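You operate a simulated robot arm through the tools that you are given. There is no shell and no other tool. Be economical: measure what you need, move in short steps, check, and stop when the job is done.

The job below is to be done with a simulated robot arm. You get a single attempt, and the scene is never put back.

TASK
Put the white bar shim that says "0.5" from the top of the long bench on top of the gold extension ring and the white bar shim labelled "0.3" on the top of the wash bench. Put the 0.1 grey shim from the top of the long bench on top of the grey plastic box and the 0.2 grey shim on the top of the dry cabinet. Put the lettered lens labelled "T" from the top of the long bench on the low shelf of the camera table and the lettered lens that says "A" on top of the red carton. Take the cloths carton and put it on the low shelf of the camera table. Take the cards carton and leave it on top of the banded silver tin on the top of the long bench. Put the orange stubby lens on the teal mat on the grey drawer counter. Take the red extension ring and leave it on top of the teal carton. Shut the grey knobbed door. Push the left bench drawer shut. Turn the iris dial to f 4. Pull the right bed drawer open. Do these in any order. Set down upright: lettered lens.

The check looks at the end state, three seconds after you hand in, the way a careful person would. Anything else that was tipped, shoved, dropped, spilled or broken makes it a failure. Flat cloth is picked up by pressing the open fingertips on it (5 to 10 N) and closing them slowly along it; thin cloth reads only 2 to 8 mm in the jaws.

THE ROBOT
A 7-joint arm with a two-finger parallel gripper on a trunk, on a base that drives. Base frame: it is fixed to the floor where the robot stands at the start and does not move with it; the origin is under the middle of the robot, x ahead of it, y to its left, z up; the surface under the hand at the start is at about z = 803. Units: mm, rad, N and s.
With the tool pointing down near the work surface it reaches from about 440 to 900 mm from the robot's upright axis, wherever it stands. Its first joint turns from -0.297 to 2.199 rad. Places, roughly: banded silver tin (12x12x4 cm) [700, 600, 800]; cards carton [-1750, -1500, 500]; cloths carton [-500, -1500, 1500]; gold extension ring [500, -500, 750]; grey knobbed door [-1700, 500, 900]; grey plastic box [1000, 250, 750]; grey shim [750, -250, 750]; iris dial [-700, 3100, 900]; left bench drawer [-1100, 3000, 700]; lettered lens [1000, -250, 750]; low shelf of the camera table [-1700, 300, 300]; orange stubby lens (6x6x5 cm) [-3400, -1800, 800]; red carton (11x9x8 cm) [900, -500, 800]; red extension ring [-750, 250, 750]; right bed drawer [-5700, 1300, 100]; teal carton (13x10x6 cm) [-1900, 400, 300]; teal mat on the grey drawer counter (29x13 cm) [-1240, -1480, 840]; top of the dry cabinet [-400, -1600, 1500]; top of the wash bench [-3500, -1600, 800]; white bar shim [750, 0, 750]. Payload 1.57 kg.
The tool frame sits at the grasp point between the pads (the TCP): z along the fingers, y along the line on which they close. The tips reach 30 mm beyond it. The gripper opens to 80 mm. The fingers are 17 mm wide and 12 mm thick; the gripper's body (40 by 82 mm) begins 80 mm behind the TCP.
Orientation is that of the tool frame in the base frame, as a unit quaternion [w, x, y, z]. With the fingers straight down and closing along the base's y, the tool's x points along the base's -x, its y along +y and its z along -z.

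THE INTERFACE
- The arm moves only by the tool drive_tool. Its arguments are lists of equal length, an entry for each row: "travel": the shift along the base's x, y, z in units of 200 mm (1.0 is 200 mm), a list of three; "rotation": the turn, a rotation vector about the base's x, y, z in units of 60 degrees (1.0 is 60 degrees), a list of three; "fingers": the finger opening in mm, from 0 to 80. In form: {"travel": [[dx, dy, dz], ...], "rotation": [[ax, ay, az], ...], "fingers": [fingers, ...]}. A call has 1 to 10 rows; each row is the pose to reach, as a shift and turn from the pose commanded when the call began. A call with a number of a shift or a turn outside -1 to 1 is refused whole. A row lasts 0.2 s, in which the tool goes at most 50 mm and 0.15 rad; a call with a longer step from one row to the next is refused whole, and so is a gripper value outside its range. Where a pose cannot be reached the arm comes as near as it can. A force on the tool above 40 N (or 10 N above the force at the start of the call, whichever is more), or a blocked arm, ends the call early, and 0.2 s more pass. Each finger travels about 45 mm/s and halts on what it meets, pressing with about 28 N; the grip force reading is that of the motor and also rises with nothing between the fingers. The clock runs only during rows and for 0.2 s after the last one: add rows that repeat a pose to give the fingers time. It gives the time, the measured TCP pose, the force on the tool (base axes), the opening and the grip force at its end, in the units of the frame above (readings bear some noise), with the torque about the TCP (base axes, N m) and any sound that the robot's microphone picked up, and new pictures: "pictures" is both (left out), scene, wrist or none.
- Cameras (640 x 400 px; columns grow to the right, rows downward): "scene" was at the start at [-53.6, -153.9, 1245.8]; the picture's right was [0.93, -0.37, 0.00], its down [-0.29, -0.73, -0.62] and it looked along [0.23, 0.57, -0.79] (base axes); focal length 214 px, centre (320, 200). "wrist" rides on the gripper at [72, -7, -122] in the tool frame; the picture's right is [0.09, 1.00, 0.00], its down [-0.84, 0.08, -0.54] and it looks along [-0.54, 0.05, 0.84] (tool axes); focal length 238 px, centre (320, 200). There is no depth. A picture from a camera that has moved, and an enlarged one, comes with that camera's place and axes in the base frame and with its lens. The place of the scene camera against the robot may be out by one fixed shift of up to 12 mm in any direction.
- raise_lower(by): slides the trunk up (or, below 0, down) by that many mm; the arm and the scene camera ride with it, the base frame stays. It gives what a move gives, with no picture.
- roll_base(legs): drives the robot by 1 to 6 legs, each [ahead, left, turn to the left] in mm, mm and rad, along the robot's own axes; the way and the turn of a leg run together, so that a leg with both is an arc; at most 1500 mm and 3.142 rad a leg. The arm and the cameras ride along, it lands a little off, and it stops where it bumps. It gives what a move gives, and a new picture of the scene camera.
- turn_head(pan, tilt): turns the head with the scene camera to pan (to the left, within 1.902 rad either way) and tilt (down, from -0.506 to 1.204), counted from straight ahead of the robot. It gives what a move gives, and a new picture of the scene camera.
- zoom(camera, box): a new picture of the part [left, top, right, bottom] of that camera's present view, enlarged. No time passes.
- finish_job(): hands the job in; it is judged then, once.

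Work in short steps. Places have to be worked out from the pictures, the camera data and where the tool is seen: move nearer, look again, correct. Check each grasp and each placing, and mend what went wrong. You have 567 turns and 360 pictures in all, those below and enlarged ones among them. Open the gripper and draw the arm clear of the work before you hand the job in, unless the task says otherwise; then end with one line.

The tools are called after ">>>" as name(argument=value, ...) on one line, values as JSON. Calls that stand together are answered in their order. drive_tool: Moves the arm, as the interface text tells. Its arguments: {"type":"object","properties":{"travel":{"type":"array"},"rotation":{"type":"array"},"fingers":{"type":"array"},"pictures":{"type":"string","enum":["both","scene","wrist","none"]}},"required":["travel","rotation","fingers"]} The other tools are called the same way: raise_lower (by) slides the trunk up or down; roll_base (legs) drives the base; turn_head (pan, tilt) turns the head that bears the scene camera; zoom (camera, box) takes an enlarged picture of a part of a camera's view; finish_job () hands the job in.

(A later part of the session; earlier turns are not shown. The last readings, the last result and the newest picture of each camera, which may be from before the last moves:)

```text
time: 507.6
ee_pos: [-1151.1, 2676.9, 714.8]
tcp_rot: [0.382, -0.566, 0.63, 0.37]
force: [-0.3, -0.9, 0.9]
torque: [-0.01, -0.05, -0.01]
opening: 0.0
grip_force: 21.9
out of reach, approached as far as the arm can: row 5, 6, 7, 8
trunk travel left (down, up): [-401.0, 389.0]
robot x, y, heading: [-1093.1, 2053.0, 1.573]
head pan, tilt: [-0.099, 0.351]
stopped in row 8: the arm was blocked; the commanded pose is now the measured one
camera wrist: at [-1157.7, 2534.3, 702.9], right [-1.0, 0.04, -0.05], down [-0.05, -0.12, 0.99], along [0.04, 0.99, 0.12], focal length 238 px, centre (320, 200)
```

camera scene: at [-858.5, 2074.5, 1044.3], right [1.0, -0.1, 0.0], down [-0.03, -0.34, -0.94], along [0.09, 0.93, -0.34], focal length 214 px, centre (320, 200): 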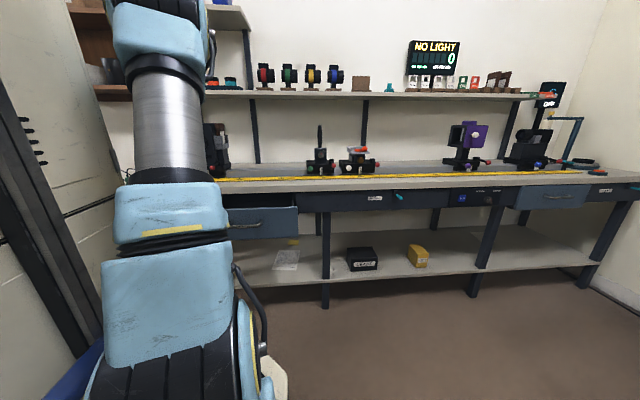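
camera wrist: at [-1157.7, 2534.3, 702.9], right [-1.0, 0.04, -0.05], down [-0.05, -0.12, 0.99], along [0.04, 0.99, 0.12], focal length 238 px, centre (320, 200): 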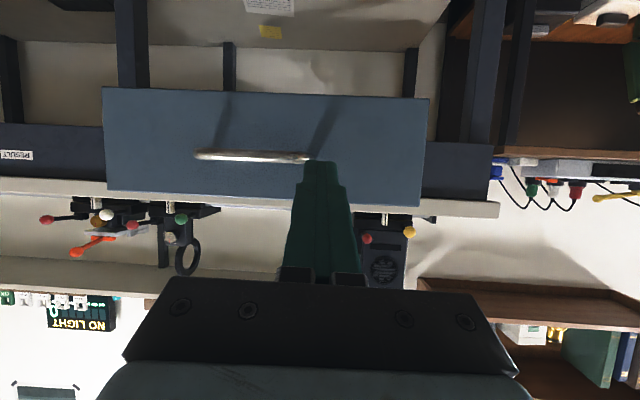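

The hand points nearly horizontally at the drawer front (z 620–736, centre x ≈ -1100). I move to x ≈ -1105, a bit above the handle.

>>> drive_tool(travel=[[0.1, 0, 0.03], [0.23, 0, 0.07], [0.23, 0.1, 0.07]], rotation=[[0, 0, 0], [0, 0, 0], [0, 0, 0]], fingers=[0, 0, 0], pictures="wrist")

```text
time: 508.4
ee_pos: [-1112.0, 2687.3, 730.1]
tcp_rot: [0.377, -0.573, 0.626, 0.371]
force: [-0.8, 0.2, 0.3]
torque: [-0.02, 0.0, -0.03]
opening: 0.0
grip_force: 21.3
trunk travel left (down, up): [-401.0, 389.0]
robot x, y, heading: [-1096.6, 2054.4, 1.574]
head pan, tilt: [-0.099, 0.351]
camera wrist: at [-1115.3, 2546.1, 719.7], right [-1.0, 0.03, -0.05], down [-0.05, -0.11, 0.99], along [0.02, 0.99, 0.11], focal length 238 px, centre (320, 200)
```

wrist: 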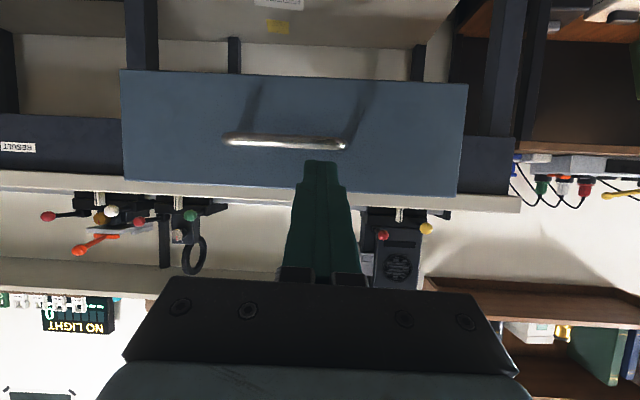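

I shift 25 mm to the drawer's middle and advance until contact.

>>> drive_tool(travel=[[0.12, 0.05, 0], [0.12, 0.2, 0], [0.12, 0.35, 0], [0.12, 0.5, 0], [0.12, 0.65, 0], [0.12, 0.75, 0]], rotation=[[0, 0, 0], [0, 0, 0], [0, 0, 0], [0, 0, 0], [0, 0, 0], [0, 0, 0]], fingers=[0, 0, 0, 0, 0, 0], pictures="wrist")

```text
time: 509.8
ee_pos: [-1084.0, 2840.0, 730.4]
tcp_rot: [0.378, -0.572, 0.627, 0.37]
force: [-0.2, -0.4, 0.4]
torque: [0.03, 0.0, -0.02]
opening: 0.0
grip_force: 21.7
trunk travel left (down, up): [-401.0, 389.0]
robot x, y, heading: [-1097.1, 2055.6, 1.576]
head pan, tilt: [-0.099, 0.351]
camera wrist: at [-1088.7, 2698.2, 720.5], right [-1.0, 0.03, -0.05], down [-0.05, -0.11, 0.99], along [0.03, 0.99, 0.11], focal length 238 px, centre (320, 200)
```

wrist: 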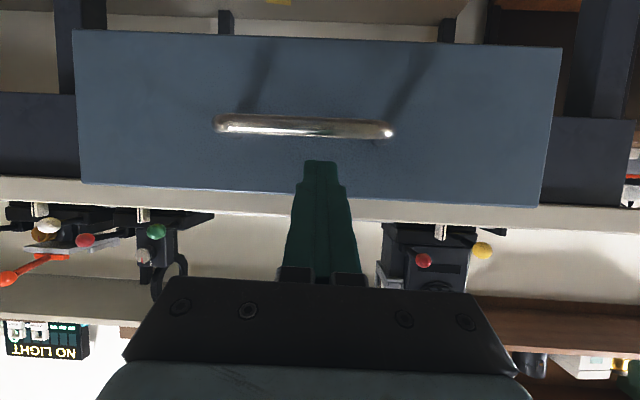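

The size change shows the drawer is already moving with the fingertips (now ≈ 2863). I continue pushing gently until it stops.

>>> drive_tool(travel=[[0, 0.05, 0], [0, 0.1, 0], [0, 0.15, 0], [0, 0.2, 0]], rotation=[[0, 0, 0], [0, 0, 0], [0, 0, 0], [0, 0, 0]], fingers=[0, 0, 0, 0], pictures="wrist")

```text
time: 510.8
ee_pos: [-1084.2, 2880.2, 731.1]
tcp_rot: [0.378, -0.572, 0.627, 0.37]
force: [-1.0, 0.4, -0.5]
torque: [-0.01, -0.02, -0.03]
opening: 0.2
grip_force: 21.5
trunk travel left (down, up): [-401.0, 389.0]
robot x, y, heading: [-1092.8, 2055.6, 1.575]
head pan, tilt: [-0.099, 0.351]
camera wrist: at [-1089.7, 2738.4, 720.1], right [-1.0, 0.03, -0.05], down [-0.05, -0.11, 0.99], along [0.03, 0.99, 0.12], focal length 238 px, centre (320, 200)
```

wrist: 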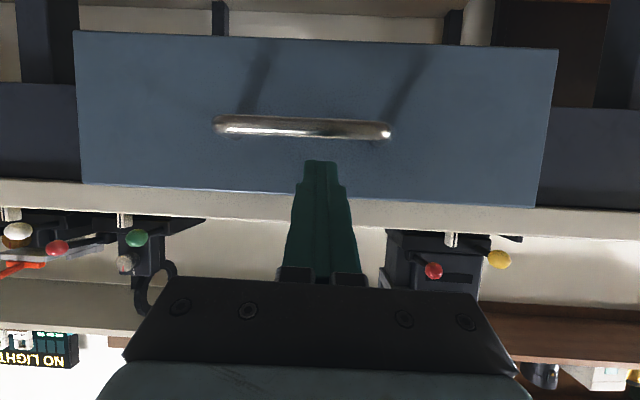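

It is sliding with the fingers. I continue.

>>> drive_tool(travel=[[0, 0.05, 0], [0, 0.1, 0], [0, 0.15, 0], [0, 0.2, 0], [0, 0.25, 0], [0, 0.3, 0]], rotation=[[0, 0, 0], [0, 0, 0], [0, 0, 0], [0, 0, 0], [0, 0, 0], [0, 0, 0]], fingers=[0, 0, 0, 0, 0, 0], pictures="wrist")

```text
time: 512.2
ee_pos: [-1086.4, 2939.3, 731.1]
tcp_rot: [0.377, -0.572, 0.627, 0.37]
force: [1.2, -0.8, -0.4]
torque: [-0.02, -0.05, -0.03]
opening: 0.0
grip_force: 20.4
trunk travel left (down, up): [-401.0, 389.0]
robot x, y, heading: [-1095.3, 2057.1, 1.571]
head pan, tilt: [-0.099, 0.351]
camera wrist: at [-1090.9, 2798.2, 720.2], right [-1.0, 0.03, -0.05], down [-0.05, -0.11, 0.99], along [0.02, 0.99, 0.12], focal length 238 px, centre (320, 200)
```

wrist: 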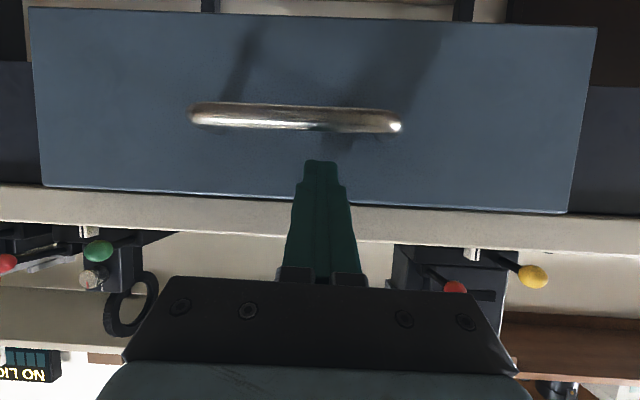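

The fist first pushed the handle and has now met the face itself. I keep pushing in small steps until it stops.

>>> drive_tool(travel=[[0, 0.04, 0], [0, 0.08, 0], [0, 0.12, 0], [0, 0.16, 0], [0, 0.2, 0]], rotation=[[0, 0, 0], [0, 0, 0], [0, 0, 0], [0, 0, 0], [0, 0, 0]], fingers=[0, 0, 0, 0, 0], pictures="both")

```text
time: 513.3
ee_pos: [-1088.0, 2968.2, 731.5]
tcp_rot: [0.376, -0.573, 0.627, 0.369]
force: [6.7, -25.0, 11.2]
torque: [0.18, 0.01, -0.11]
opening: 0.1
grip_force: 21.3
trunk travel left (down, up): [-401.0, 389.0]
robot x, y, heading: [-1098.2, 2053.9, 1.573]
head pan, tilt: [-0.099, 0.351]
stopped in row 5: the force on the tool passed its limit at 63 N (the readings are from after the stop); the commanded pose is now the measured one
camera scene: at [-858.2, 2072.6, 1044.5], right [1.0, -0.1, 0.0], down [-0.03, -0.34, -0.94], along [0.09, 0.94, -0.34], focal length 214 px, centre (320, 200)
camera wrist: at [-1091.4, 2826.8, 720.5], right [-1.0, 0.03, -0.05], down [-0.05, -0.11, 0.99], along [0.02, 0.99, 0.11], focal length 238 px, centre (320, 200)
```

scene: 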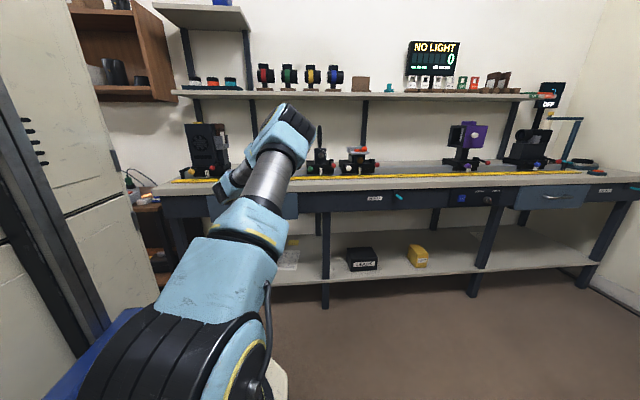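
wrist: 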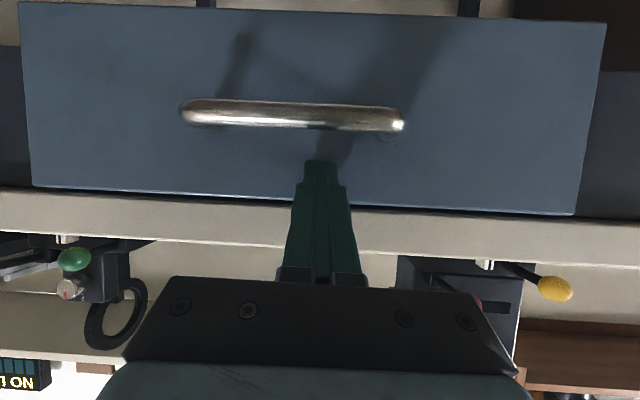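

It hit a hard stop at y ≈ 2968. I back off and check that it is flush.

>>> drive_tool(travel=[[0, -0.2, 0], [0, -0.4, 0], [0, -0.6, 0], [0, -0.8, 0], [0, -1.0, 0]], rotation=[[0, 0, 0], [0, 0, 0], [0, 0, 0], [0, 0, 0], [0, 0, 0]], fingers=[0, 0, 0, 0, 0], pictures="wrist")

>>> zoom(camera="scene", box=[200, 130, 400, 250])

```text
time: 514.5
ee_pos: [-1087.4, 2772.1, 729.0]
tcp_rot: [0.377, -0.573, 0.628, 0.368]
force: [-0.3, 0.2, 0.7]
torque: [0.01, -0.02, 0.01]
opening: 0.2
grip_force: 21.7
trunk travel left (down, up): [-401.0, 389.0]
robot x, y, heading: [-1097.8, 2051.9, 1.577]
head pan, tilt: [-0.099, 0.351]
camera wrist: at [-1090.8, 2630.8, 718.6], right [-1.0, 0.03, -0.05], down [-0.05, -0.11, 0.99], along [0.02, 0.99, 0.11], focal length 238 px, centre (320, 200)
```

wrist: 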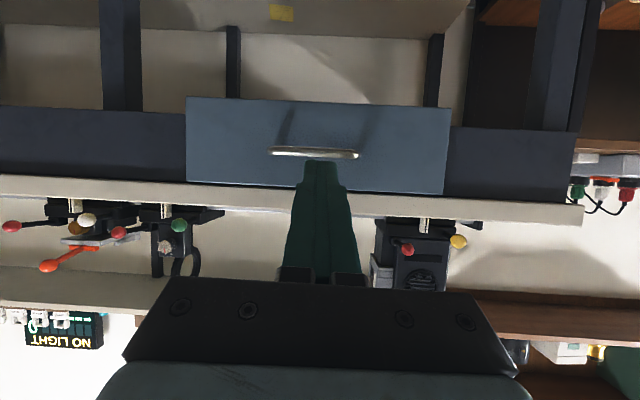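

```text
3.20 times, centred on (300, 190) of scene
camera zoom: at [-858.4, 2074.1, 1044.3], right [1.0, -0.1, 0.0], down [-0.03, -0.34, -0.94], along [0.09, 0.93, -0.34], focal length 686 px, centre (384, 232)
```

zoom: 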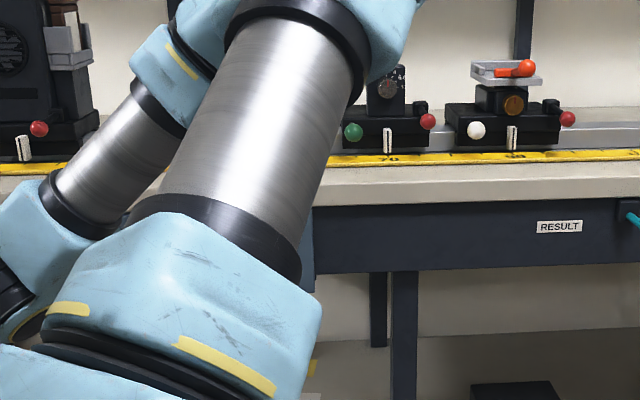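

The drawer is shut. Now the iris dial: I enlarge the post below the iris ring.

>>> zoom(camera="scene", box=[295, 115, 345, 180])

```text
6.15 times, centred on (320, 148) of scene
camera zoom: at [-858.4, 2074.1, 1044.3], right [1.0, -0.1, 0.0], down [-0.03, -0.34, -0.94], along [0.09, 0.93, -0.34], focal length 1320 px, centre (320, 523)
```

zoom: 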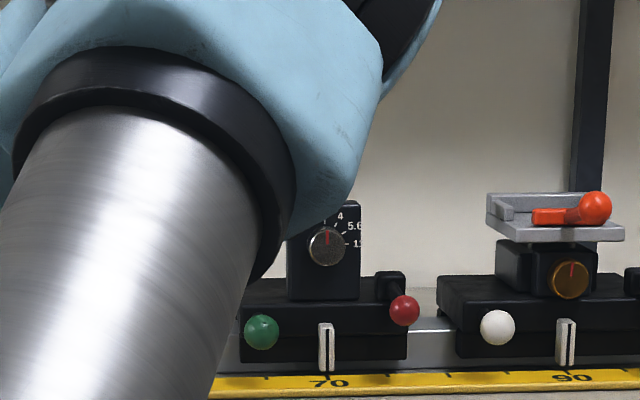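

The dial faces the robot below the iris, with a scale showing 4, 5.6, 11… I retract a bit, raise the trunk by 190 mm and shift right to face it.

>>> raise_lower(by=190)

>>> roll_base(legs=[[0, -330, 0]])

>>> drive_tool(travel=[[0, 0, 0]], rotation=[[0, 0, 0]], fingers=[60], pictures="wrist")

```text
time: 516.6
ee_pos: [-1087.1, 2772.5, 917.9]
tcp_rot: [0.376, -0.573, 0.628, 0.368]
force: [0.6, -0.4, 0.8]
torque: [0.01, 0.01, 0.01]
opening: 0.1
grip_force: 21.0
trunk travel left (down, up): [-591.0, 199.0]
robot x, y, heading: [-1095.8, 2051.2, 1.574]
head pan, tilt: [-0.099, 0.351]
```

```text
time: 518.8
ee_pos: [-747.0, 2772.0, 919.2]
tcp_rot: [0.378, -0.57, 0.631, 0.366]
force: [-0.6, -0.1, -0.5]
torque: [0.01, -0.01, -0.01]
opening: 0.1
grip_force: 21.2
trunk travel left (down, up): [-591.0, 199.0]
robot x, y, heading: [-758.2, 2050.0, 1.569]
head pan, tilt: [-0.099, 0.351]
camera scene: at [-524.1, 2071.2, 1234.3], right [0.99, -0.11, 0.0], down [-0.04, -0.34, -0.94], along [0.1, 0.93, -0.34], focal length 214 px, centre (320, 200)
```

scene: 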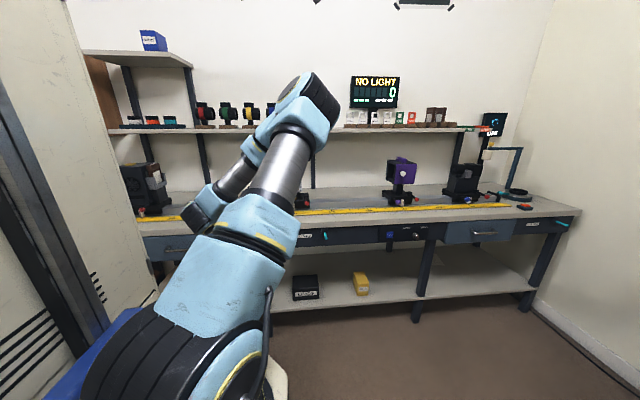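

```text
time: 519.2
ee_pos: [-746.3, 2772.2, 919.3]
tcp_rot: [0.377, -0.571, 0.631, 0.366]
force: [0.4, -0.1, -0.5]
torque: [0.02, 0.01, -0.02]
opening: 32.0
grip_force: 0.1
trunk travel left (down, up): [-591.0, 199.0]
robot x, y, heading: [-759.1, 2052.7, 1.567]
head pan, tilt: [-0.099, 0.351]
camera wrist: at [-751.3, 2630.6, 908.6], right [-1.0, 0.04, -0.05], down [-0.06, -0.11, 0.99], along [0.03, 0.99, 0.11], focal length 238 px, centre (320, 200)
```

wrist: 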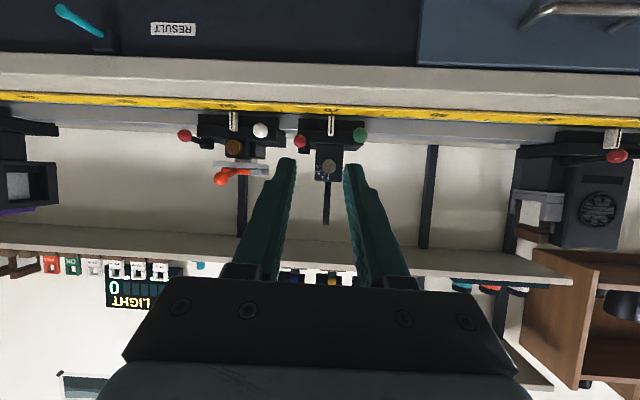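

>>> zoom(camera="wrist", box=[288, 110, 368, 230])

```text
3.33 times, centred on (328, 170) of wrist
camera zoom: at [-751.3, 2630.6, 908.6], right [-1.0, 0.04, -0.05], down [-0.06, -0.11, 0.99], along [0.03, 0.99, 0.11], focal length 794 px, centre (293, 300)
```

zoom: 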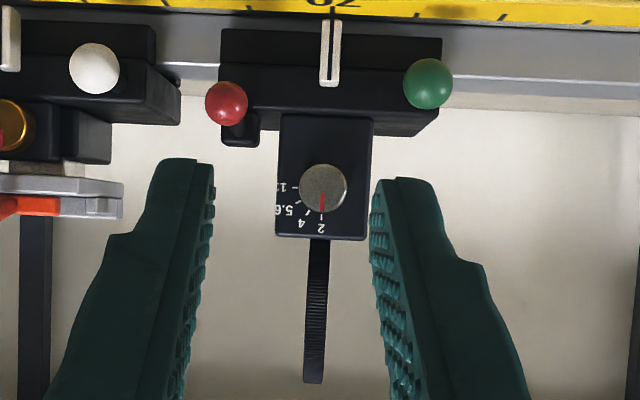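

The pointer is at "2" (straight up); 4 lies about 30° clockwise (seen from the front). I move closer for an exact look, keeping the fingers open.

>>> drive_tool(travel=[[0, 0.2, 0.02], [0, 0.4, 0.02], [0, 0.55, 0.02]], rotation=[[0, 0, 0], [0, 0, 0], [0, 0, 0]], fingers=[60, 60, 60], pictures="none")

>>> zoom(camera="wrist", box=[270, 100, 370, 230])

```text
time: 520.0
ee_pos: [-744.5, 2882.0, 923.5]
tcp_rot: [0.378, -0.57, 0.631, 0.367]
force: [0.2, -0.7, 0.2]
torque: [0.01, 0.02, 0.04]
opening: 60.1
grip_force: 0.0
trunk travel left (down, up): [-591.0, 199.0]
robot x, y, heading: [-763.3, 2053.7, 1.564]
head pan, tilt: [-0.099, 0.351]
```

```text
3.08 times, centred on (320, 165) of wrist
camera zoom: at [-749.6, 2740.4, 913.7], right [-1.0, 0.04, -0.05], down [-0.06, -0.11, 0.99], along [0.03, 0.99, 0.11], focal length 733 px, centre (320, 308)
```

zoom: 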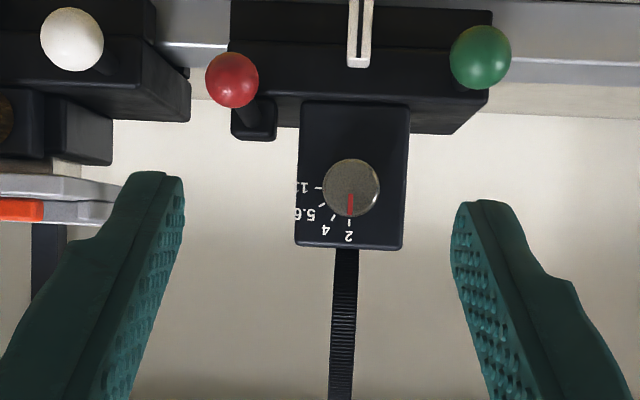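

Dial: centre about (-750, 3115, 894), 31 mm wide; ticks 30° apart (2 → 4 needs +30° about y). I retract and bring the base 200 mm closer so that the arm is comfortable.

>>> drive_tool(travel=[[0, -0.2, 0], [0, -0.4, 0], [0, -0.6, 0], [0, -0.8, 0], [0, -0.9, 0]], rotation=[[0, 0, 0], [0, 0, 0], [0, 0, 0], [0, 0, 0], [0, 0, 0]], fingers=[60, 60, 60, 60, 60], pictures="none")

```text
time: 521.2
ee_pos: [-745.0, 2701.3, 924.1]
tcp_rot: [0.378, -0.57, 0.63, 0.367]
force: [-0.6, 0.8, -0.4]
torque: [0.01, 0.0, 0.03]
opening: 60.4
grip_force: 0.1
trunk travel left (down, up): [-591.0, 199.0]
robot x, y, heading: [-763.2, 2055.4, 1.566]
head pan, tilt: [-0.099, 0.351]
```

>>> roll_base(legs=[[190, 0, 0.005]])

>>> drive_tool(travel=[[0, 0.1, 0], [0, 0.3, 0], [0, 0.5, 0], [0, 0.55, 0], [0, 0.55, 0]], rotation=[[0, 0, 0], [0, 0, 0], [0.12, 0, 0], [0.24, 0, 0], [0.3, 0, 0]], fingers=[60, 60, 60, 60, 60], pictures="none")

```text
time: 522.7
ee_pos: [-749.6, 2891.1, 923.6]
tcp_rot: [0.377, -0.572, 0.629, 0.367]
force: [0.5, 0.4, 0.0]
torque: [0.0, -0.03, -0.02]
opening: 60.3
grip_force: 0.1
trunk travel left (down, up): [-591.0, 199.0]
robot x, y, heading: [-762.9, 2242.9, 1.569]
head pan, tilt: [-0.099, 0.351]
camera scene: at [-523.5, 2261.9, 1234.3], right [0.99, -0.1, 0.0], down [-0.03, -0.34, -0.94], along [0.09, 0.93, -0.34], focal length 214 px, centre (320, 200)
```

scene: 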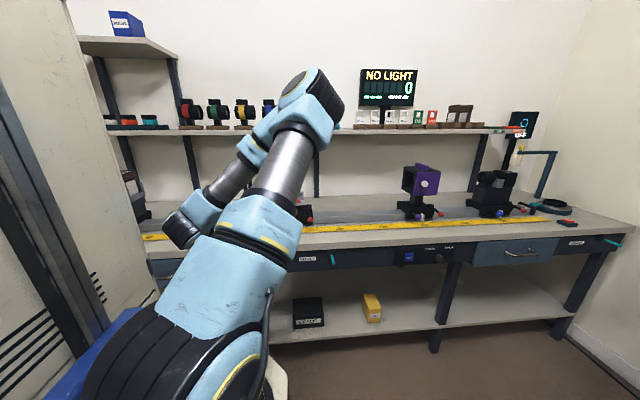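

```text
time: 523.9
ee_pos: [-748.9, 3001.1, 925.2]
tcp_rot: [0.462, -0.506, 0.563, 0.462]
force: [-0.2, -0.1, 0.5]
torque: [-0.03, -0.01, 0.03]
opening: 59.9
grip_force: 0.0
trunk travel left (down, up): [-591.0, 199.0]
robot x, y, heading: [-761.0, 2240.9, 1.569]
head pan, tilt: [-0.099, 0.351]
```

The hand is now nearly horizontal. I level the rest, lower to dial height and approach for a look.

>>> drive_tool(travel=[[0, 0, -0.1], [0, 0.1, -0.15], [0, 0.15, -0.15]], rotation=[[0.07, 0, 0], [0.13, 0, 0.04], [0.13, 0, 0.05]], fingers=[60, 60, 60], pictures="wrist")

```text
time: 524.7
ee_pos: [-758.5, 3030.1, 897.6]
tcp_rot: [0.485, -0.487, 0.519, 0.508]
force: [-0.3, -0.2, 0.2]
torque: [-0.01, 0.03, 0.03]
opening: 60.1
grip_force: 0.1
out of reach, approached as far as the arm can: row 3
trunk travel left (down, up): [-591.0, 199.0]
robot x, y, heading: [-762.4, 2243.1, 1.567]
head pan, tilt: [-0.099, 0.351]
camera wrist: at [-757.6, 2907.9, 827.0], right [-1.0, 0.01, -0.04], down [-0.04, -0.53, 0.85], along [-0.01, 0.85, 0.53], focal length 238 px, centre (320, 200)
```

wrist: 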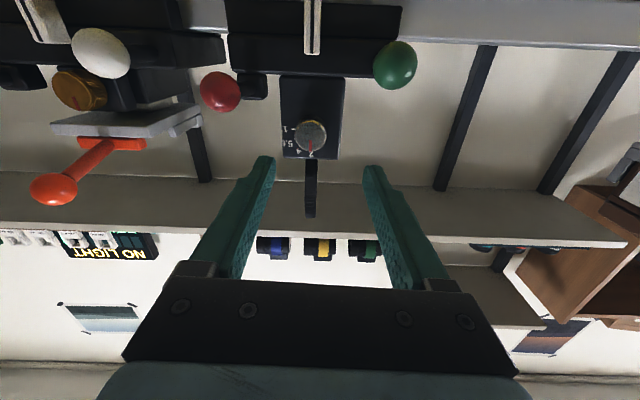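

Horizontal now. The dial is straight ahead, slightly to +x. I drive the base 45 mm closer and look.

>>> drive_tool(travel=[[0.04, -0.02, -0.02], [0.04, -0.02, -0.02]], rotation=[[0, 0, 0], [0, 0, 0]], fingers=[60, 60], pictures="none")

>>> roll_base(legs=[[45, 0, 0.003]])

>>> drive_tool(travel=[[0, 0, 0]], rotation=[[0, 0, 0]], fingers=[60], pictures="wrist")

```text
time: 525.3
ee_pos: [-758.1, 3025.3, 894.4]
tcp_rot: [0.484, -0.487, 0.52, 0.508]
force: [-0.3, -0.6, -1.0]
torque: [0.03, 0.0, 0.01]
opening: 59.8
grip_force: 0.1
out of reach, approached as far as the arm can: row 1, 2
trunk travel left (down, up): [-591.0, 199.0]
robot x, y, heading: [-761.6, 2241.5, 1.574]
head pan, tilt: [-0.099, 0.351]
```

```text
time: 526.2
ee_pos: [-760.5, 3069.7, 896.1]
tcp_rot: [0.484, -0.488, 0.519, 0.508]
force: [0.3, 1.0, -0.3]
torque: [0.02, 0.04, 0.01]
opening: 59.9
grip_force: 0.2
trunk travel left (down, up): [-591.0, 199.0]
robot x, y, heading: [-763.5, 2286.7, 1.575]
head pan, tilt: [-0.099, 0.351]
camera scene: at [-523.6, 2307.5, 1234.3], right [1.0, -0.1, 0.0], down [-0.03, -0.34, -0.94], along [0.09, 0.93, -0.34], focal length 214 px, centre (320, 200)
```

scene: 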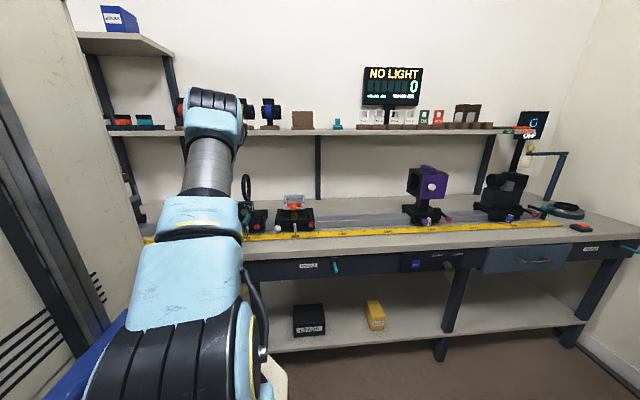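

```text
time: 526.6
ee_pos: [-760.3, 3069.4, 894.4]
tcp_rot: [0.484, -0.488, 0.519, 0.508]
force: [-0.1, 0.0, -1.3]
torque: [0.0, 0.01, 0.05]
opening: 60.1
grip_force: 0.1
trunk travel left (down, up): [-591.0, 199.0]
robot x, y, heading: [-759.9, 2285.6, 1.574]
head pan, tilt: [-0.099, 0.351]
camera wrist: at [-759.8, 2946.8, 824.3], right [-1.0, 0.01, -0.04], down [-0.04, -0.53, 0.85], along [-0.01, 0.85, 0.53], focal length 238 px, centre (320, 200)
```

wrist: 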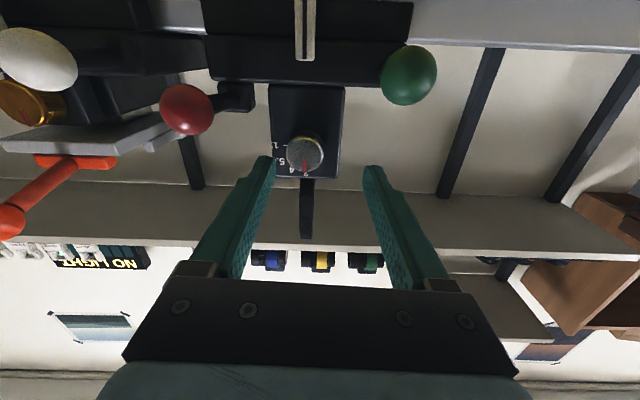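

The arm is at a limit when exactly horizontal. I ease the pitch back by about 9° and shift 10 mm to +x with the base, checking that the hand can still be steered.

>>> drive_tool(travel=[[0, -0.05, 0], [0, -0.05, 0]], rotation=[[-0.1, 0, 0], [-0.16, 0, 0]], fingers=[60, 60], pictures="none")

>>> roll_base(legs=[[0, -10, 0]])

>>> drive_tool(travel=[[0, 0, 0], [0, 0, 0]], rotation=[[0, 0.14, 0], [0, 0.25, 0]], fingers=[60, 60], pictures="wrist")

```text
time: 527.2
ee_pos: [-761.9, 3059.0, 894.7]
tcp_rot: [0.442, -0.527, 0.56, 0.462]
force: [-0.3, 0.3, 0.4]
torque: [0.01, 0.01, -0.03]
opening: 60.0
grip_force: 0.1
trunk travel left (down, up): [-591.0, 199.0]
robot x, y, heading: [-758.1, 2286.2, 1.577]
head pan, tilt: [-0.099, 0.351]
```

```text
time: 528.0
ee_pos: [-751.7, 3060.2, 895.8]
tcp_rot: [0.442, -0.526, 0.56, 0.462]
force: [-0.1, 0.7, 1.0]
torque: [-0.01, -0.02, -0.02]
opening: 60.0
grip_force: 0.2
trunk travel left (down, up): [-591.0, 199.0]
robot x, y, heading: [-750.6, 2288.1, 1.577]
head pan, tilt: [-0.099, 0.351]
camera scene: at [-513.8, 2307.5, 1234.3], right [1.0, -0.1, 0.0], down [-0.03, -0.34, -0.94], along [0.09, 0.93, -0.34], focal length 214 px, centre (320, 200)
```

scene: 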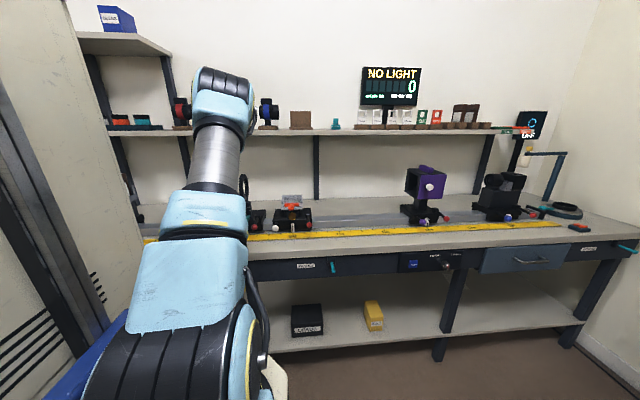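

```text
time: 528.6
ee_pos: [-761.4, 3058.0, 900.0]
tcp_rot: [0.366, -0.461, 0.615, 0.525]
force: [-0.8, 0.5, 0.1]
torque: [0.02, 0.0, -0.03]
opening: 59.8
grip_force: 0.0
out of reach, approached as far as the arm can: row 2
trunk travel left (down, up): [-591.0, 199.0]
robot x, y, heading: [-750.7, 2288.0, 1.574]
head pan, tilt: [-0.099, 0.351]
camera wrist: at [-774.7, 2925.3, 853.5], right [-0.98, 0.01, 0.22], down [0.2, -0.38, 0.9], along [0.09, 0.93, 0.37], focal length 238 px, centre (320, 200)
```

wrist: 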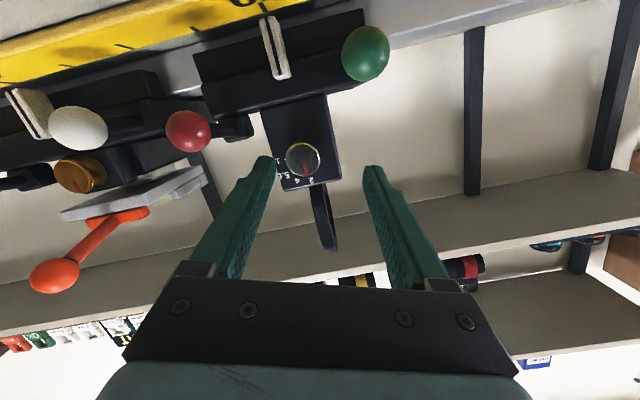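

Positive roll is limited, so I pre-roll the hand to the negative side, and will turn the dial while rolling back.

>>> drive_tool(travel=[[0, -0.05, 0], [0, -0.1, 0], [0, -0.1, 0], [0, -0.1, 0], [0, -0.1, 0]], rotation=[[0, -0.14, 0], [0, -0.28, 0], [0, -0.42, 0], [0, -0.56, 0], [0, -0.7, 0]], fingers=[60, 60, 60, 60, 60], pictures="wrist")

```text
time: 529.8
ee_pos: [-762.1, 3038.6, 900.4]
tcp_rot: [-0.561, 0.621, -0.44, -0.326]
force: [-0.8, 0.4, 0.5]
torque: [0.01, 0.01, 0.05]
opening: 60.0
grip_force: 0.0
trunk travel left (down, up): [-591.0, 199.0]
robot x, y, heading: [-752.6, 2286.3, 1.581]
head pan, tilt: [-0.099, 0.351]
camera wrist: at [-738.1, 2905.9, 857.8], right [-0.87, 0.0, -0.49], down [-0.45, -0.38, 0.81], along [-0.19, 0.92, 0.33], focal length 238 px, centre (320, 200)
```

wrist: 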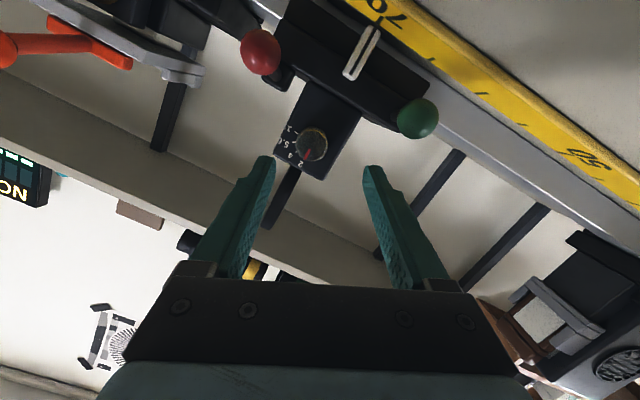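

The pre-rolled pose works and the axis points at the dial. I advance so the fingertips straddle the knob.

>>> drive_tool(travel=[[0.03, 0.1, -0.01], [0.045, 0.2, -0.017], [0.045, 0.26, -0.017]], rotation=[[0, 0, 0], [0, 0, 0], [0, 0, 0]], fingers=[60, 60, 60], pictures="wrist")

```text
time: 530.6
ee_pos: [-752.0, 3092.0, 897.9]
tcp_rot: [-0.56, 0.62, -0.441, -0.327]
force: [-0.3, 0.2, -0.2]
torque: [0.0, -0.01, 0.02]
opening: 60.1
grip_force: 0.0
trunk travel left (down, up): [-591.0, 199.0]
robot x, y, heading: [-750.6, 2289.0, 1.575]
head pan, tilt: [-0.099, 0.351]
camera wrist: at [-728.6, 2958.8, 855.3], right [-0.87, 0.0, -0.49], down [-0.45, -0.38, 0.81], along [-0.19, 0.92, 0.33], focal length 238 px, centre (320, 200)
```

wrist: 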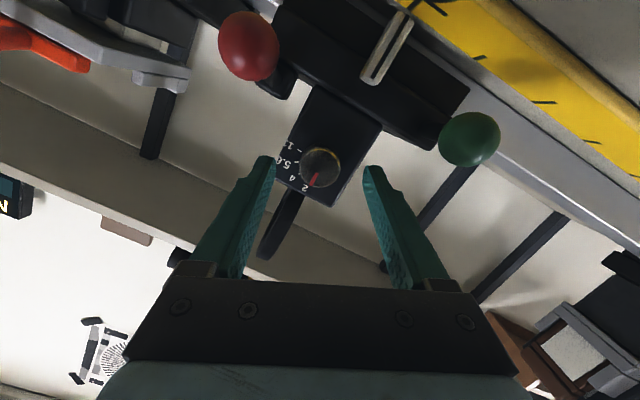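

The knob's face is still ≈ 20 mm beyond the fingertips. I advance 25 mm.

>>> drive_tool(travel=[[0.005, 0.07, -0.005], [0.008, 0.125, -0.01], [0.008, 0.125, -0.01]], rotation=[[0, 0, 0], [0, 0, 0], [0, 0, 0]], fingers=[55, 50, 50], pictures="wrist")

>>> zoom(camera="wrist", box=[250, 110, 390, 220])

```text
time: 531.3
ee_pos: [-753.1, 3110.7, 894.1]
tcp_rot: [-0.557, 0.623, -0.44, -0.329]
force: [2.3, -17.5, 7.7]
torque: [0.14, 0.17, 0.36]
opening: 45.4
grip_force: 0.0
trunk travel left (down, up): [-591.0, 199.0]
robot x, y, heading: [-751.8, 2292.3, 1.571]
head pan, tilt: [-0.099, 0.351]
stopped in row 3: the force on the tool passed its limit at 42 N (the readings are from after the stop); the commanded pose is now the measured one
camera wrist: at [-728.5, 2977.8, 852.3], right [-0.87, -0.01, -0.49], down [-0.45, -0.38, 0.81], along [-0.19, 0.92, 0.33], focal length 238 px, centre (320, 200)
```

wrist: 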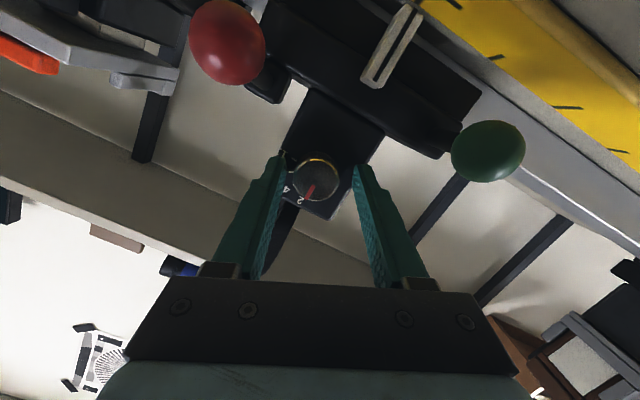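

```text
3.64 times, centred on (320, 165) of wrist
camera zoom: at [-728.5, 2977.8, 852.3], right [-0.87, -0.01, -0.49], down [-0.45, -0.38, 0.81], along [-0.19, 0.92, 0.33], focal length 867 px, centre (320, 327)
```

zoom: 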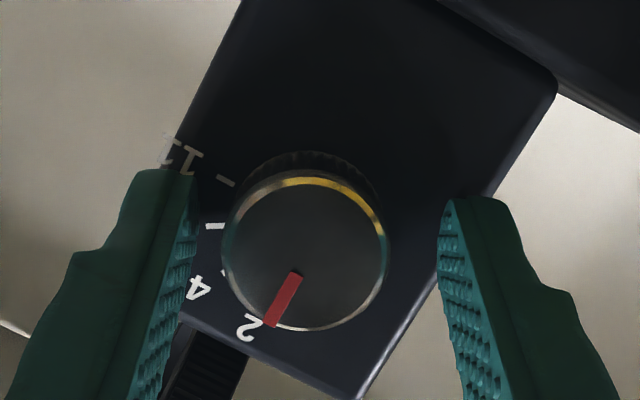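

The fingertips touched the dial's block, so the knob is within the fingers. I back 3 mm, centre by 3 mm and close on the knob.

>>> drive_tool(travel=[[0.012, -0.018, 0.007], [0.012, -0.018, 0.007], [0.012, -0.018, 0.007], [0.012, -0.018, 0.007], [0.012, -0.018, 0.007], [0.012, -0.018, 0.007]], rotation=[[0, 0, 0], [0, 0, 0], [0, 0, 0], [0, 0, 0], [0, 0, 0], [0, 0, 0]], fingers=[50, 45, 38, 30, 25, 25], pictures="wrist")

>>> zoom(camera="wrist", box=[250, 110, 390, 220])

```text
time: 532.7
ee_pos: [-750.3, 3108.8, 894.7]
tcp_rot: [-0.558, 0.623, -0.44, -0.327]
force: [1.7, 2.2, 1.0]
torque: [-0.34, 0.01, 0.4]
opening: 30.3
grip_force: 29.7
trunk travel left (down, up): [-591.0, 199.0]
robot x, y, heading: [-753.2, 2288.3, 1.576]
head pan, tilt: [-0.099, 0.351]
camera wrist: at [-725.9, 2975.9, 852.6], right [-0.87, -0.01, -0.49], down [-0.45, -0.38, 0.81], along [-0.19, 0.93, 0.33], focal length 238 px, centre (320, 200)
```

wrist: 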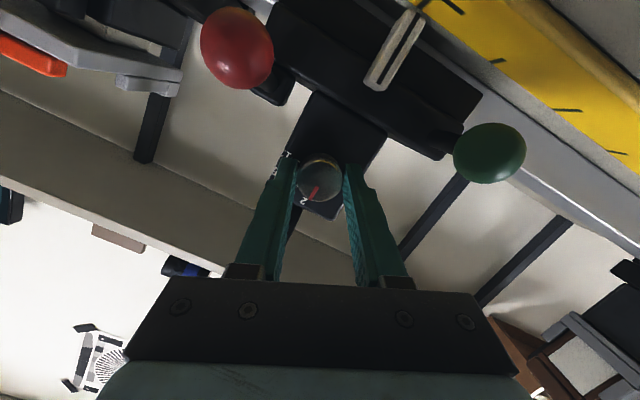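

```text
3.64 times, centred on (320, 165) of wrist
camera zoom: at [-725.9, 2975.9, 852.6], right [-0.87, -0.01, -0.49], down [-0.45, -0.38, 0.81], along [-0.19, 0.93, 0.33], focal length 867 px, centre (320, 327)
```

zoom: 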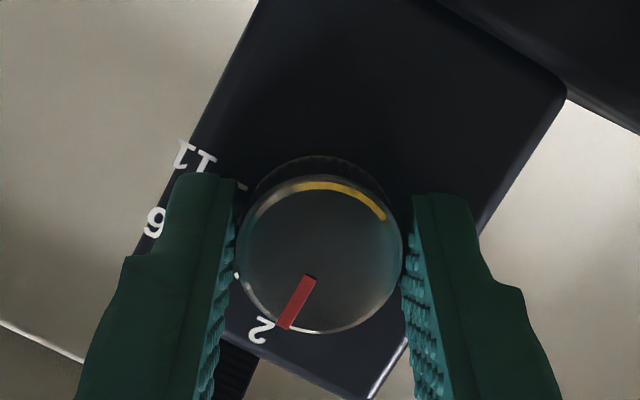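

Firm grip (30 mm). I turn +30° about y in 6° steps.

>>> drive_tool(travel=[[0.002, 0, 0], [0.004, 0, 0], [0.007, 0, 0.001], [0.009, 0, 0.002], [0.011, 0, 0.003], [0.011, 0, 0.003]], rotation=[[0, 0.1, 0], [0, 0.2, 0], [0, 0.3, 0], [0, 0.4, 0], [0, 0.5, 0], [0, 0.5, 0]], fingers=[25, 25, 25, 25, 25, 25], pictures="none")

>>> zoom(camera="wrist", box=[250, 110, 390, 220])

```text
time: 534.1
ee_pos: [-749.8, 3108.4, 894.9]
tcp_rot: [0.424, -0.517, 0.57, 0.478]
force: [-6.6, 5.0, -3.2]
torque: [0.23, 0.04, 0.95]
opening: 30.0
grip_force: 39.3
trunk travel left (down, up): [-591.0, 199.0]
robot x, y, heading: [-751.7, 2289.4, 1.575]
head pan, tilt: [-0.099, 0.351]
```

```text
3.64 times, centred on (320, 165) of wrist
camera zoom: at [-748.8, 2975.9, 846.8], right [-1.0, -0.01, 0.02], down [0.02, -0.38, 0.93], along [0.0, 0.93, 0.38], focal length 867 px, centre (320, 327)
```

zoom: 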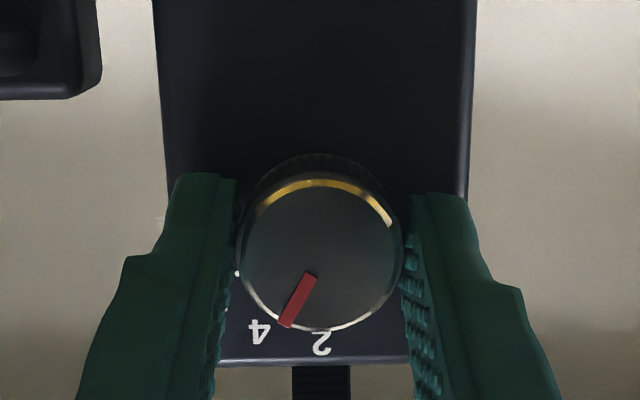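

The pointer turned with the hand by about 30°. I release, back off and check against the ticks.

>>> drive_tool(travel=[[0, 0, 0], [0, 0, 0], [0, 0, 0], [0, -0.15, 0], [0, -0.35, 0], [0, -0.55, 0.02]], rotation=[[0, 0, 0], [0, 0, 0], [0, 0, 0], [0, 0, 0], [0, 0, 0], [-0.1, 0, 0]], fingers=[36, 46, 56, 60, 60, 60], pictures="none")

>>> zoom(camera="wrist", box=[260, 90, 380, 210])

```text
time: 535.5
ee_pos: [-745.8, 3001.6, 898.1]
tcp_rot: [0.397, -0.538, 0.594, 0.447]
force: [-0.4, 0.5, -0.3]
torque: [0.03, 0.02, -0.03]
opening: 60.0
grip_force: 0.0
trunk travel left (down, up): [-591.0, 199.0]
robot x, y, heading: [-753.7, 2287.4, 1.574]
head pan, tilt: [-0.099, 0.351]
```

```text
3.33 times, centred on (320, 150) of wrist
camera zoom: at [-746.2, 2862.5, 864.6], right [-1.0, -0.01, 0.02], down [0.02, -0.28, 0.96], along [0.0, 0.96, 0.28], focal length 794 px, centre (320, 367)
```

zoom: 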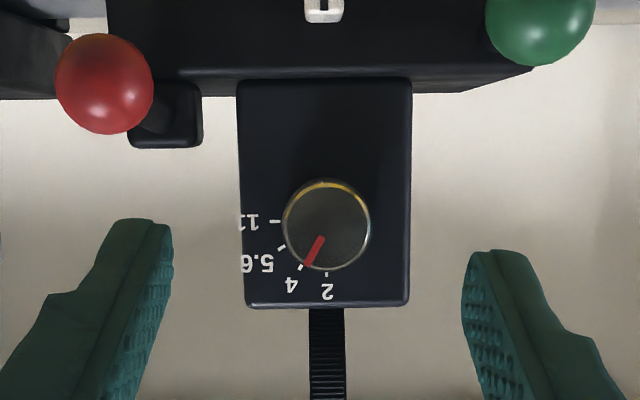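

The pointer now lines up with the 4 tick. Now the last item, shim 0.3: I back away from the bench and bring the hand upright.

>>> roll_base(legs=[[-350, 0, 0]])

>>> drive_tool(travel=[[0, 0, 0], [0, 0, 0], [0, -0.1, 0], [0, -0.2, 0], [0, -0.3, 0], [0, -0.4, 0], [0, -0.5, 0]], rotation=[[-0.14, 0, 0], [-0.28, 0, 0], [-0.42, 0, 0], [-0.56, 0, 0], [-0.7, 0, 0], [-0.84, 0, 0], [-0.98, 0, 0]], fingers=[80, 80, 80, 80, 80, 80, 80], pictures="none")

```text
time: 537.8
ee_pos: [-744.8, 2650.8, 900.6]
tcp_rot: [0.397, -0.538, 0.595, 0.447]
force: [0.6, -1.0, -0.2]
torque: [-0.01, -0.02, -0.02]
opening: 60.2
grip_force: 0.0
trunk travel left (down, up): [-591.0, 199.0]
robot x, y, heading: [-752.7, 1940.4, 1.568]
head pan, tilt: [-0.099, 0.351]
camera scene: at [-513.0, 1958.0, 1234.3], right [1.0, -0.1, 0.0], down [-0.03, -0.34, -0.94], along [0.09, 0.93, -0.34], focal length 214 px, centre (320, 200)
```

scene: 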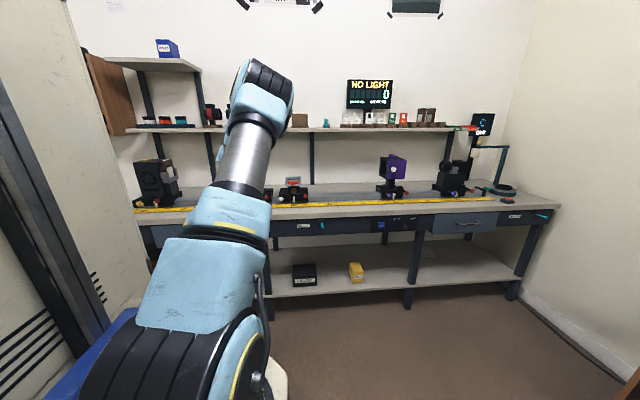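

```text
time: 539.4
ee_pos: [-744.2, 2550.6, 899.3]
tcp_rot: [0.081, -0.664, 0.737, 0.098]
force: [0.2, 0.9, 0.0]
torque: [0.0, 0.01, 0.04]
opening: 80.0
grip_force: 0.0
trunk travel left (down, up): [-591.0, 199.0]
robot x, y, heading: [-755.4, 1939.6, 1.571]
head pan, tilt: [-0.099, 0.351]
```

>>> drive_tool(travel=[[0, 0, 0.1], [0, -0.1, 0.2], [0, -0.1, 0.3]], rotation=[[-0.12, 0, 0], [-0.243, 0, -0.03], [-0.243, 0, -0.06]], fingers=[80, 80, 80], pictures="none")

>>> roll_base(legs=[[-600, 0, 0], [0, 0, -1.571]])

```text
time: 540.2
ee_pos: [-742.6, 2531.1, 959.9]
tcp_rot: [-0.001, -0.646, 0.764, 0.0]
force: [0.0, 0.1, -0.3]
torque: [0.01, -0.01, 0.02]
opening: 80.1
grip_force: 0.1
trunk travel left (down, up): [-591.0, 199.0]
robot x, y, heading: [-751.8, 1936.6, 1.573]
head pan, tilt: [-0.099, 0.351]
```

```text
time: 547.3
ee_pos: [-155.5, 1349.3, 959.5]
tcp_rot: [0.001, 0.061, 0.998, 0.0]
force: [0.1, 0.9, 1.2]
torque: [0.02, 0.02, 0.0]
opening: 79.9
grip_force: 0.0
trunk travel left (down, up): [-591.0, 199.0]
robot x, y, heading: [-750.6, 1331.7, 0.053]
head pan, tilt: [-0.099, 0.351]
camera scene: at [-725.0, 1097.1, 1234.3], right [-0.05, -1.0, 0.0], down [-0.34, 0.02, -0.94], along [0.94, -0.05, -0.34], focal length 214 px, centre (320, 200)
```

scene: 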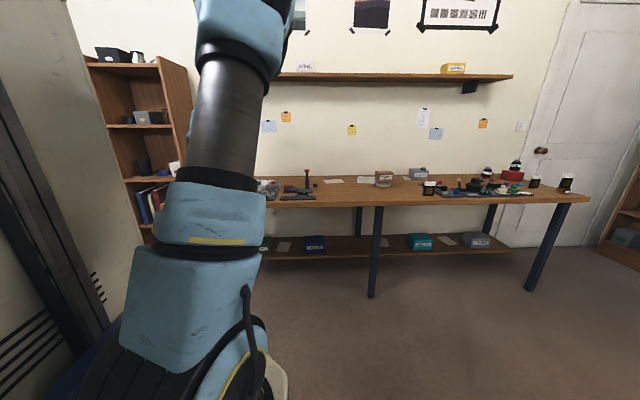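

I correct the heading, drive ahead to x ≈ -15, then slide south toward the shim.

>>> roll_base(legs=[[0, 0, -0.055], [732, 0, 0]])

>>> raise_lower(by=120)

>>> roll_base(legs=[[0, -900, 0]])

```text
time: 551.7
ee_pos: [568.3, 1328.2, 961.4]
tcp_rot: [0.0, 0.08, 0.997, 0.0]
force: [0.0, 0.8, -0.1]
torque: [-0.01, 0.02, -0.01]
opening: 80.3
grip_force: 0.0
trunk travel left (down, up): [-591.0, 199.0]
robot x, y, heading: [-25.2, 1327.9, 0.009]
head pan, tilt: [-0.099, 0.351]
camera scene: at [-10.9, 1097.5, 1234.3], right [-0.09, -1.0, 0.0], down [-0.34, 0.03, -0.94], along [0.94, -0.08, -0.34], focal length 214 px, centre (320, 200)
```

scene: 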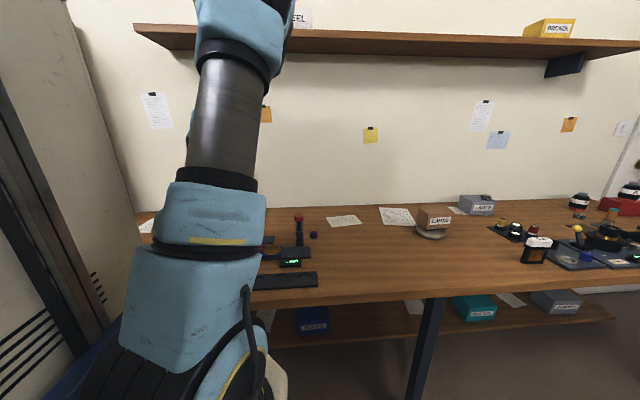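

```text
time: 553.2
ee_pos: [568.1, 1328.0, 1081.2]
tcp_rot: [0.001, 0.079, 0.997, 0.0]
force: [0.8, 0.1, 0.1]
torque: [0.04, -0.04, -0.01]
opening: 80.0
grip_force: 0.1
trunk travel left (down, up): [-711.0, 79.0]
robot x, y, heading: [-25.0, 1330.6, 0.009]
head pan, tilt: [-0.099, 0.351]
```

```text
time: 558.0
ee_pos: [571.2, 407.8, 1079.9]
tcp_rot: [0.001, 0.086, 0.996, 0.0]
force: [-0.1, 0.0, -0.4]
torque: [0.01, 0.01, -0.01]
opening: 80.1
grip_force: 0.2
trunk travel left (down, up): [-711.0, 79.0]
robot x, y, heading: [-21.4, 420.5, -0.004]
head pan, tilt: [-0.099, 0.351]
camera scene: at [-9.9, 186.3, 1354.3], right [-0.1, -0.99, 0.0], down [-0.34, 0.03, -0.94], along [0.93, -0.1, -0.34], focal length 214 px, centre (320, 200)
```

scene: 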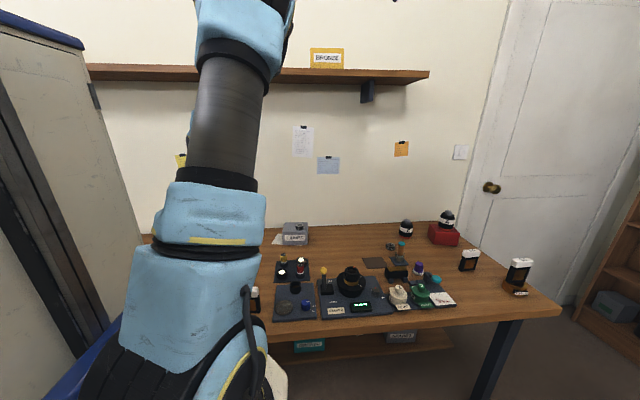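

I yaw the hand by -80° so that the fingers close along x, and look at the 0.3 shim.

>>> drive_tool(travel=[[0, 0, 0], [0, 0, 0], [0, 0, 0], [0, 0.1, 0], [0, 0.1, 0], [0, 0.2, 0], [0, 0.2, 0]], rotation=[[0, 0, -0.14], [0, 0, -0.28], [0, 0, -0.42], [0, 0, -0.56], [0, 0, -0.7], [0, 0, -0.84], [0, 0, -0.98]], fingers=[80, 80, 80, 80, 80, 80, 80], pictures="none")

>>> drive_tool(travel=[[0, 0, 0], [0, 0, 0], [0, 0, 0]], rotation=[[0, 0, -0.14], [0, 0, -0.28], [0, 0, -0.355]], fingers=[80, 80, 80], pictures="wrist")

```text
time: 559.6
ee_pos: [572.7, 450.0, 1080.1]
tcp_rot: [0.0, 0.565, 0.825, 0.0]
force: [-0.5, -0.2, 0.6]
torque: [0.04, -0.03, -0.01]
opening: 79.9
grip_force: 0.0
trunk travel left (down, up): [-711.0, 79.0]
robot x, y, heading: [-20.2, 419.6, -0.0]
head pan, tilt: [-0.099, 0.351]
```

```text
time: 560.4
ee_pos: [572.6, 449.6, 1080.6]
tcp_rot: [0.0, 0.707, 0.707, 0.0]
force: [0.0, 0.4, 0.3]
torque: [0.02, 0.01, 0.0]
opening: 79.7
grip_force: 0.0
trunk travel left (down, up): [-711.0, 79.0]
robot x, y, heading: [-19.6, 418.5, -0.008]
head pan, tilt: [-0.099, 0.351]
camera wrist: at [564.8, 522.2, 1202.0], right [1.0, 0.09, 0.0], down [0.08, -0.84, 0.54], along [0.05, -0.54, -0.84], focal length 238 px, centre (320, 200)
```

wrist: 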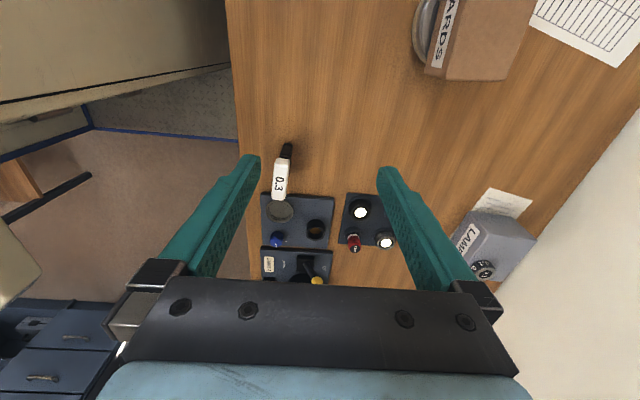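

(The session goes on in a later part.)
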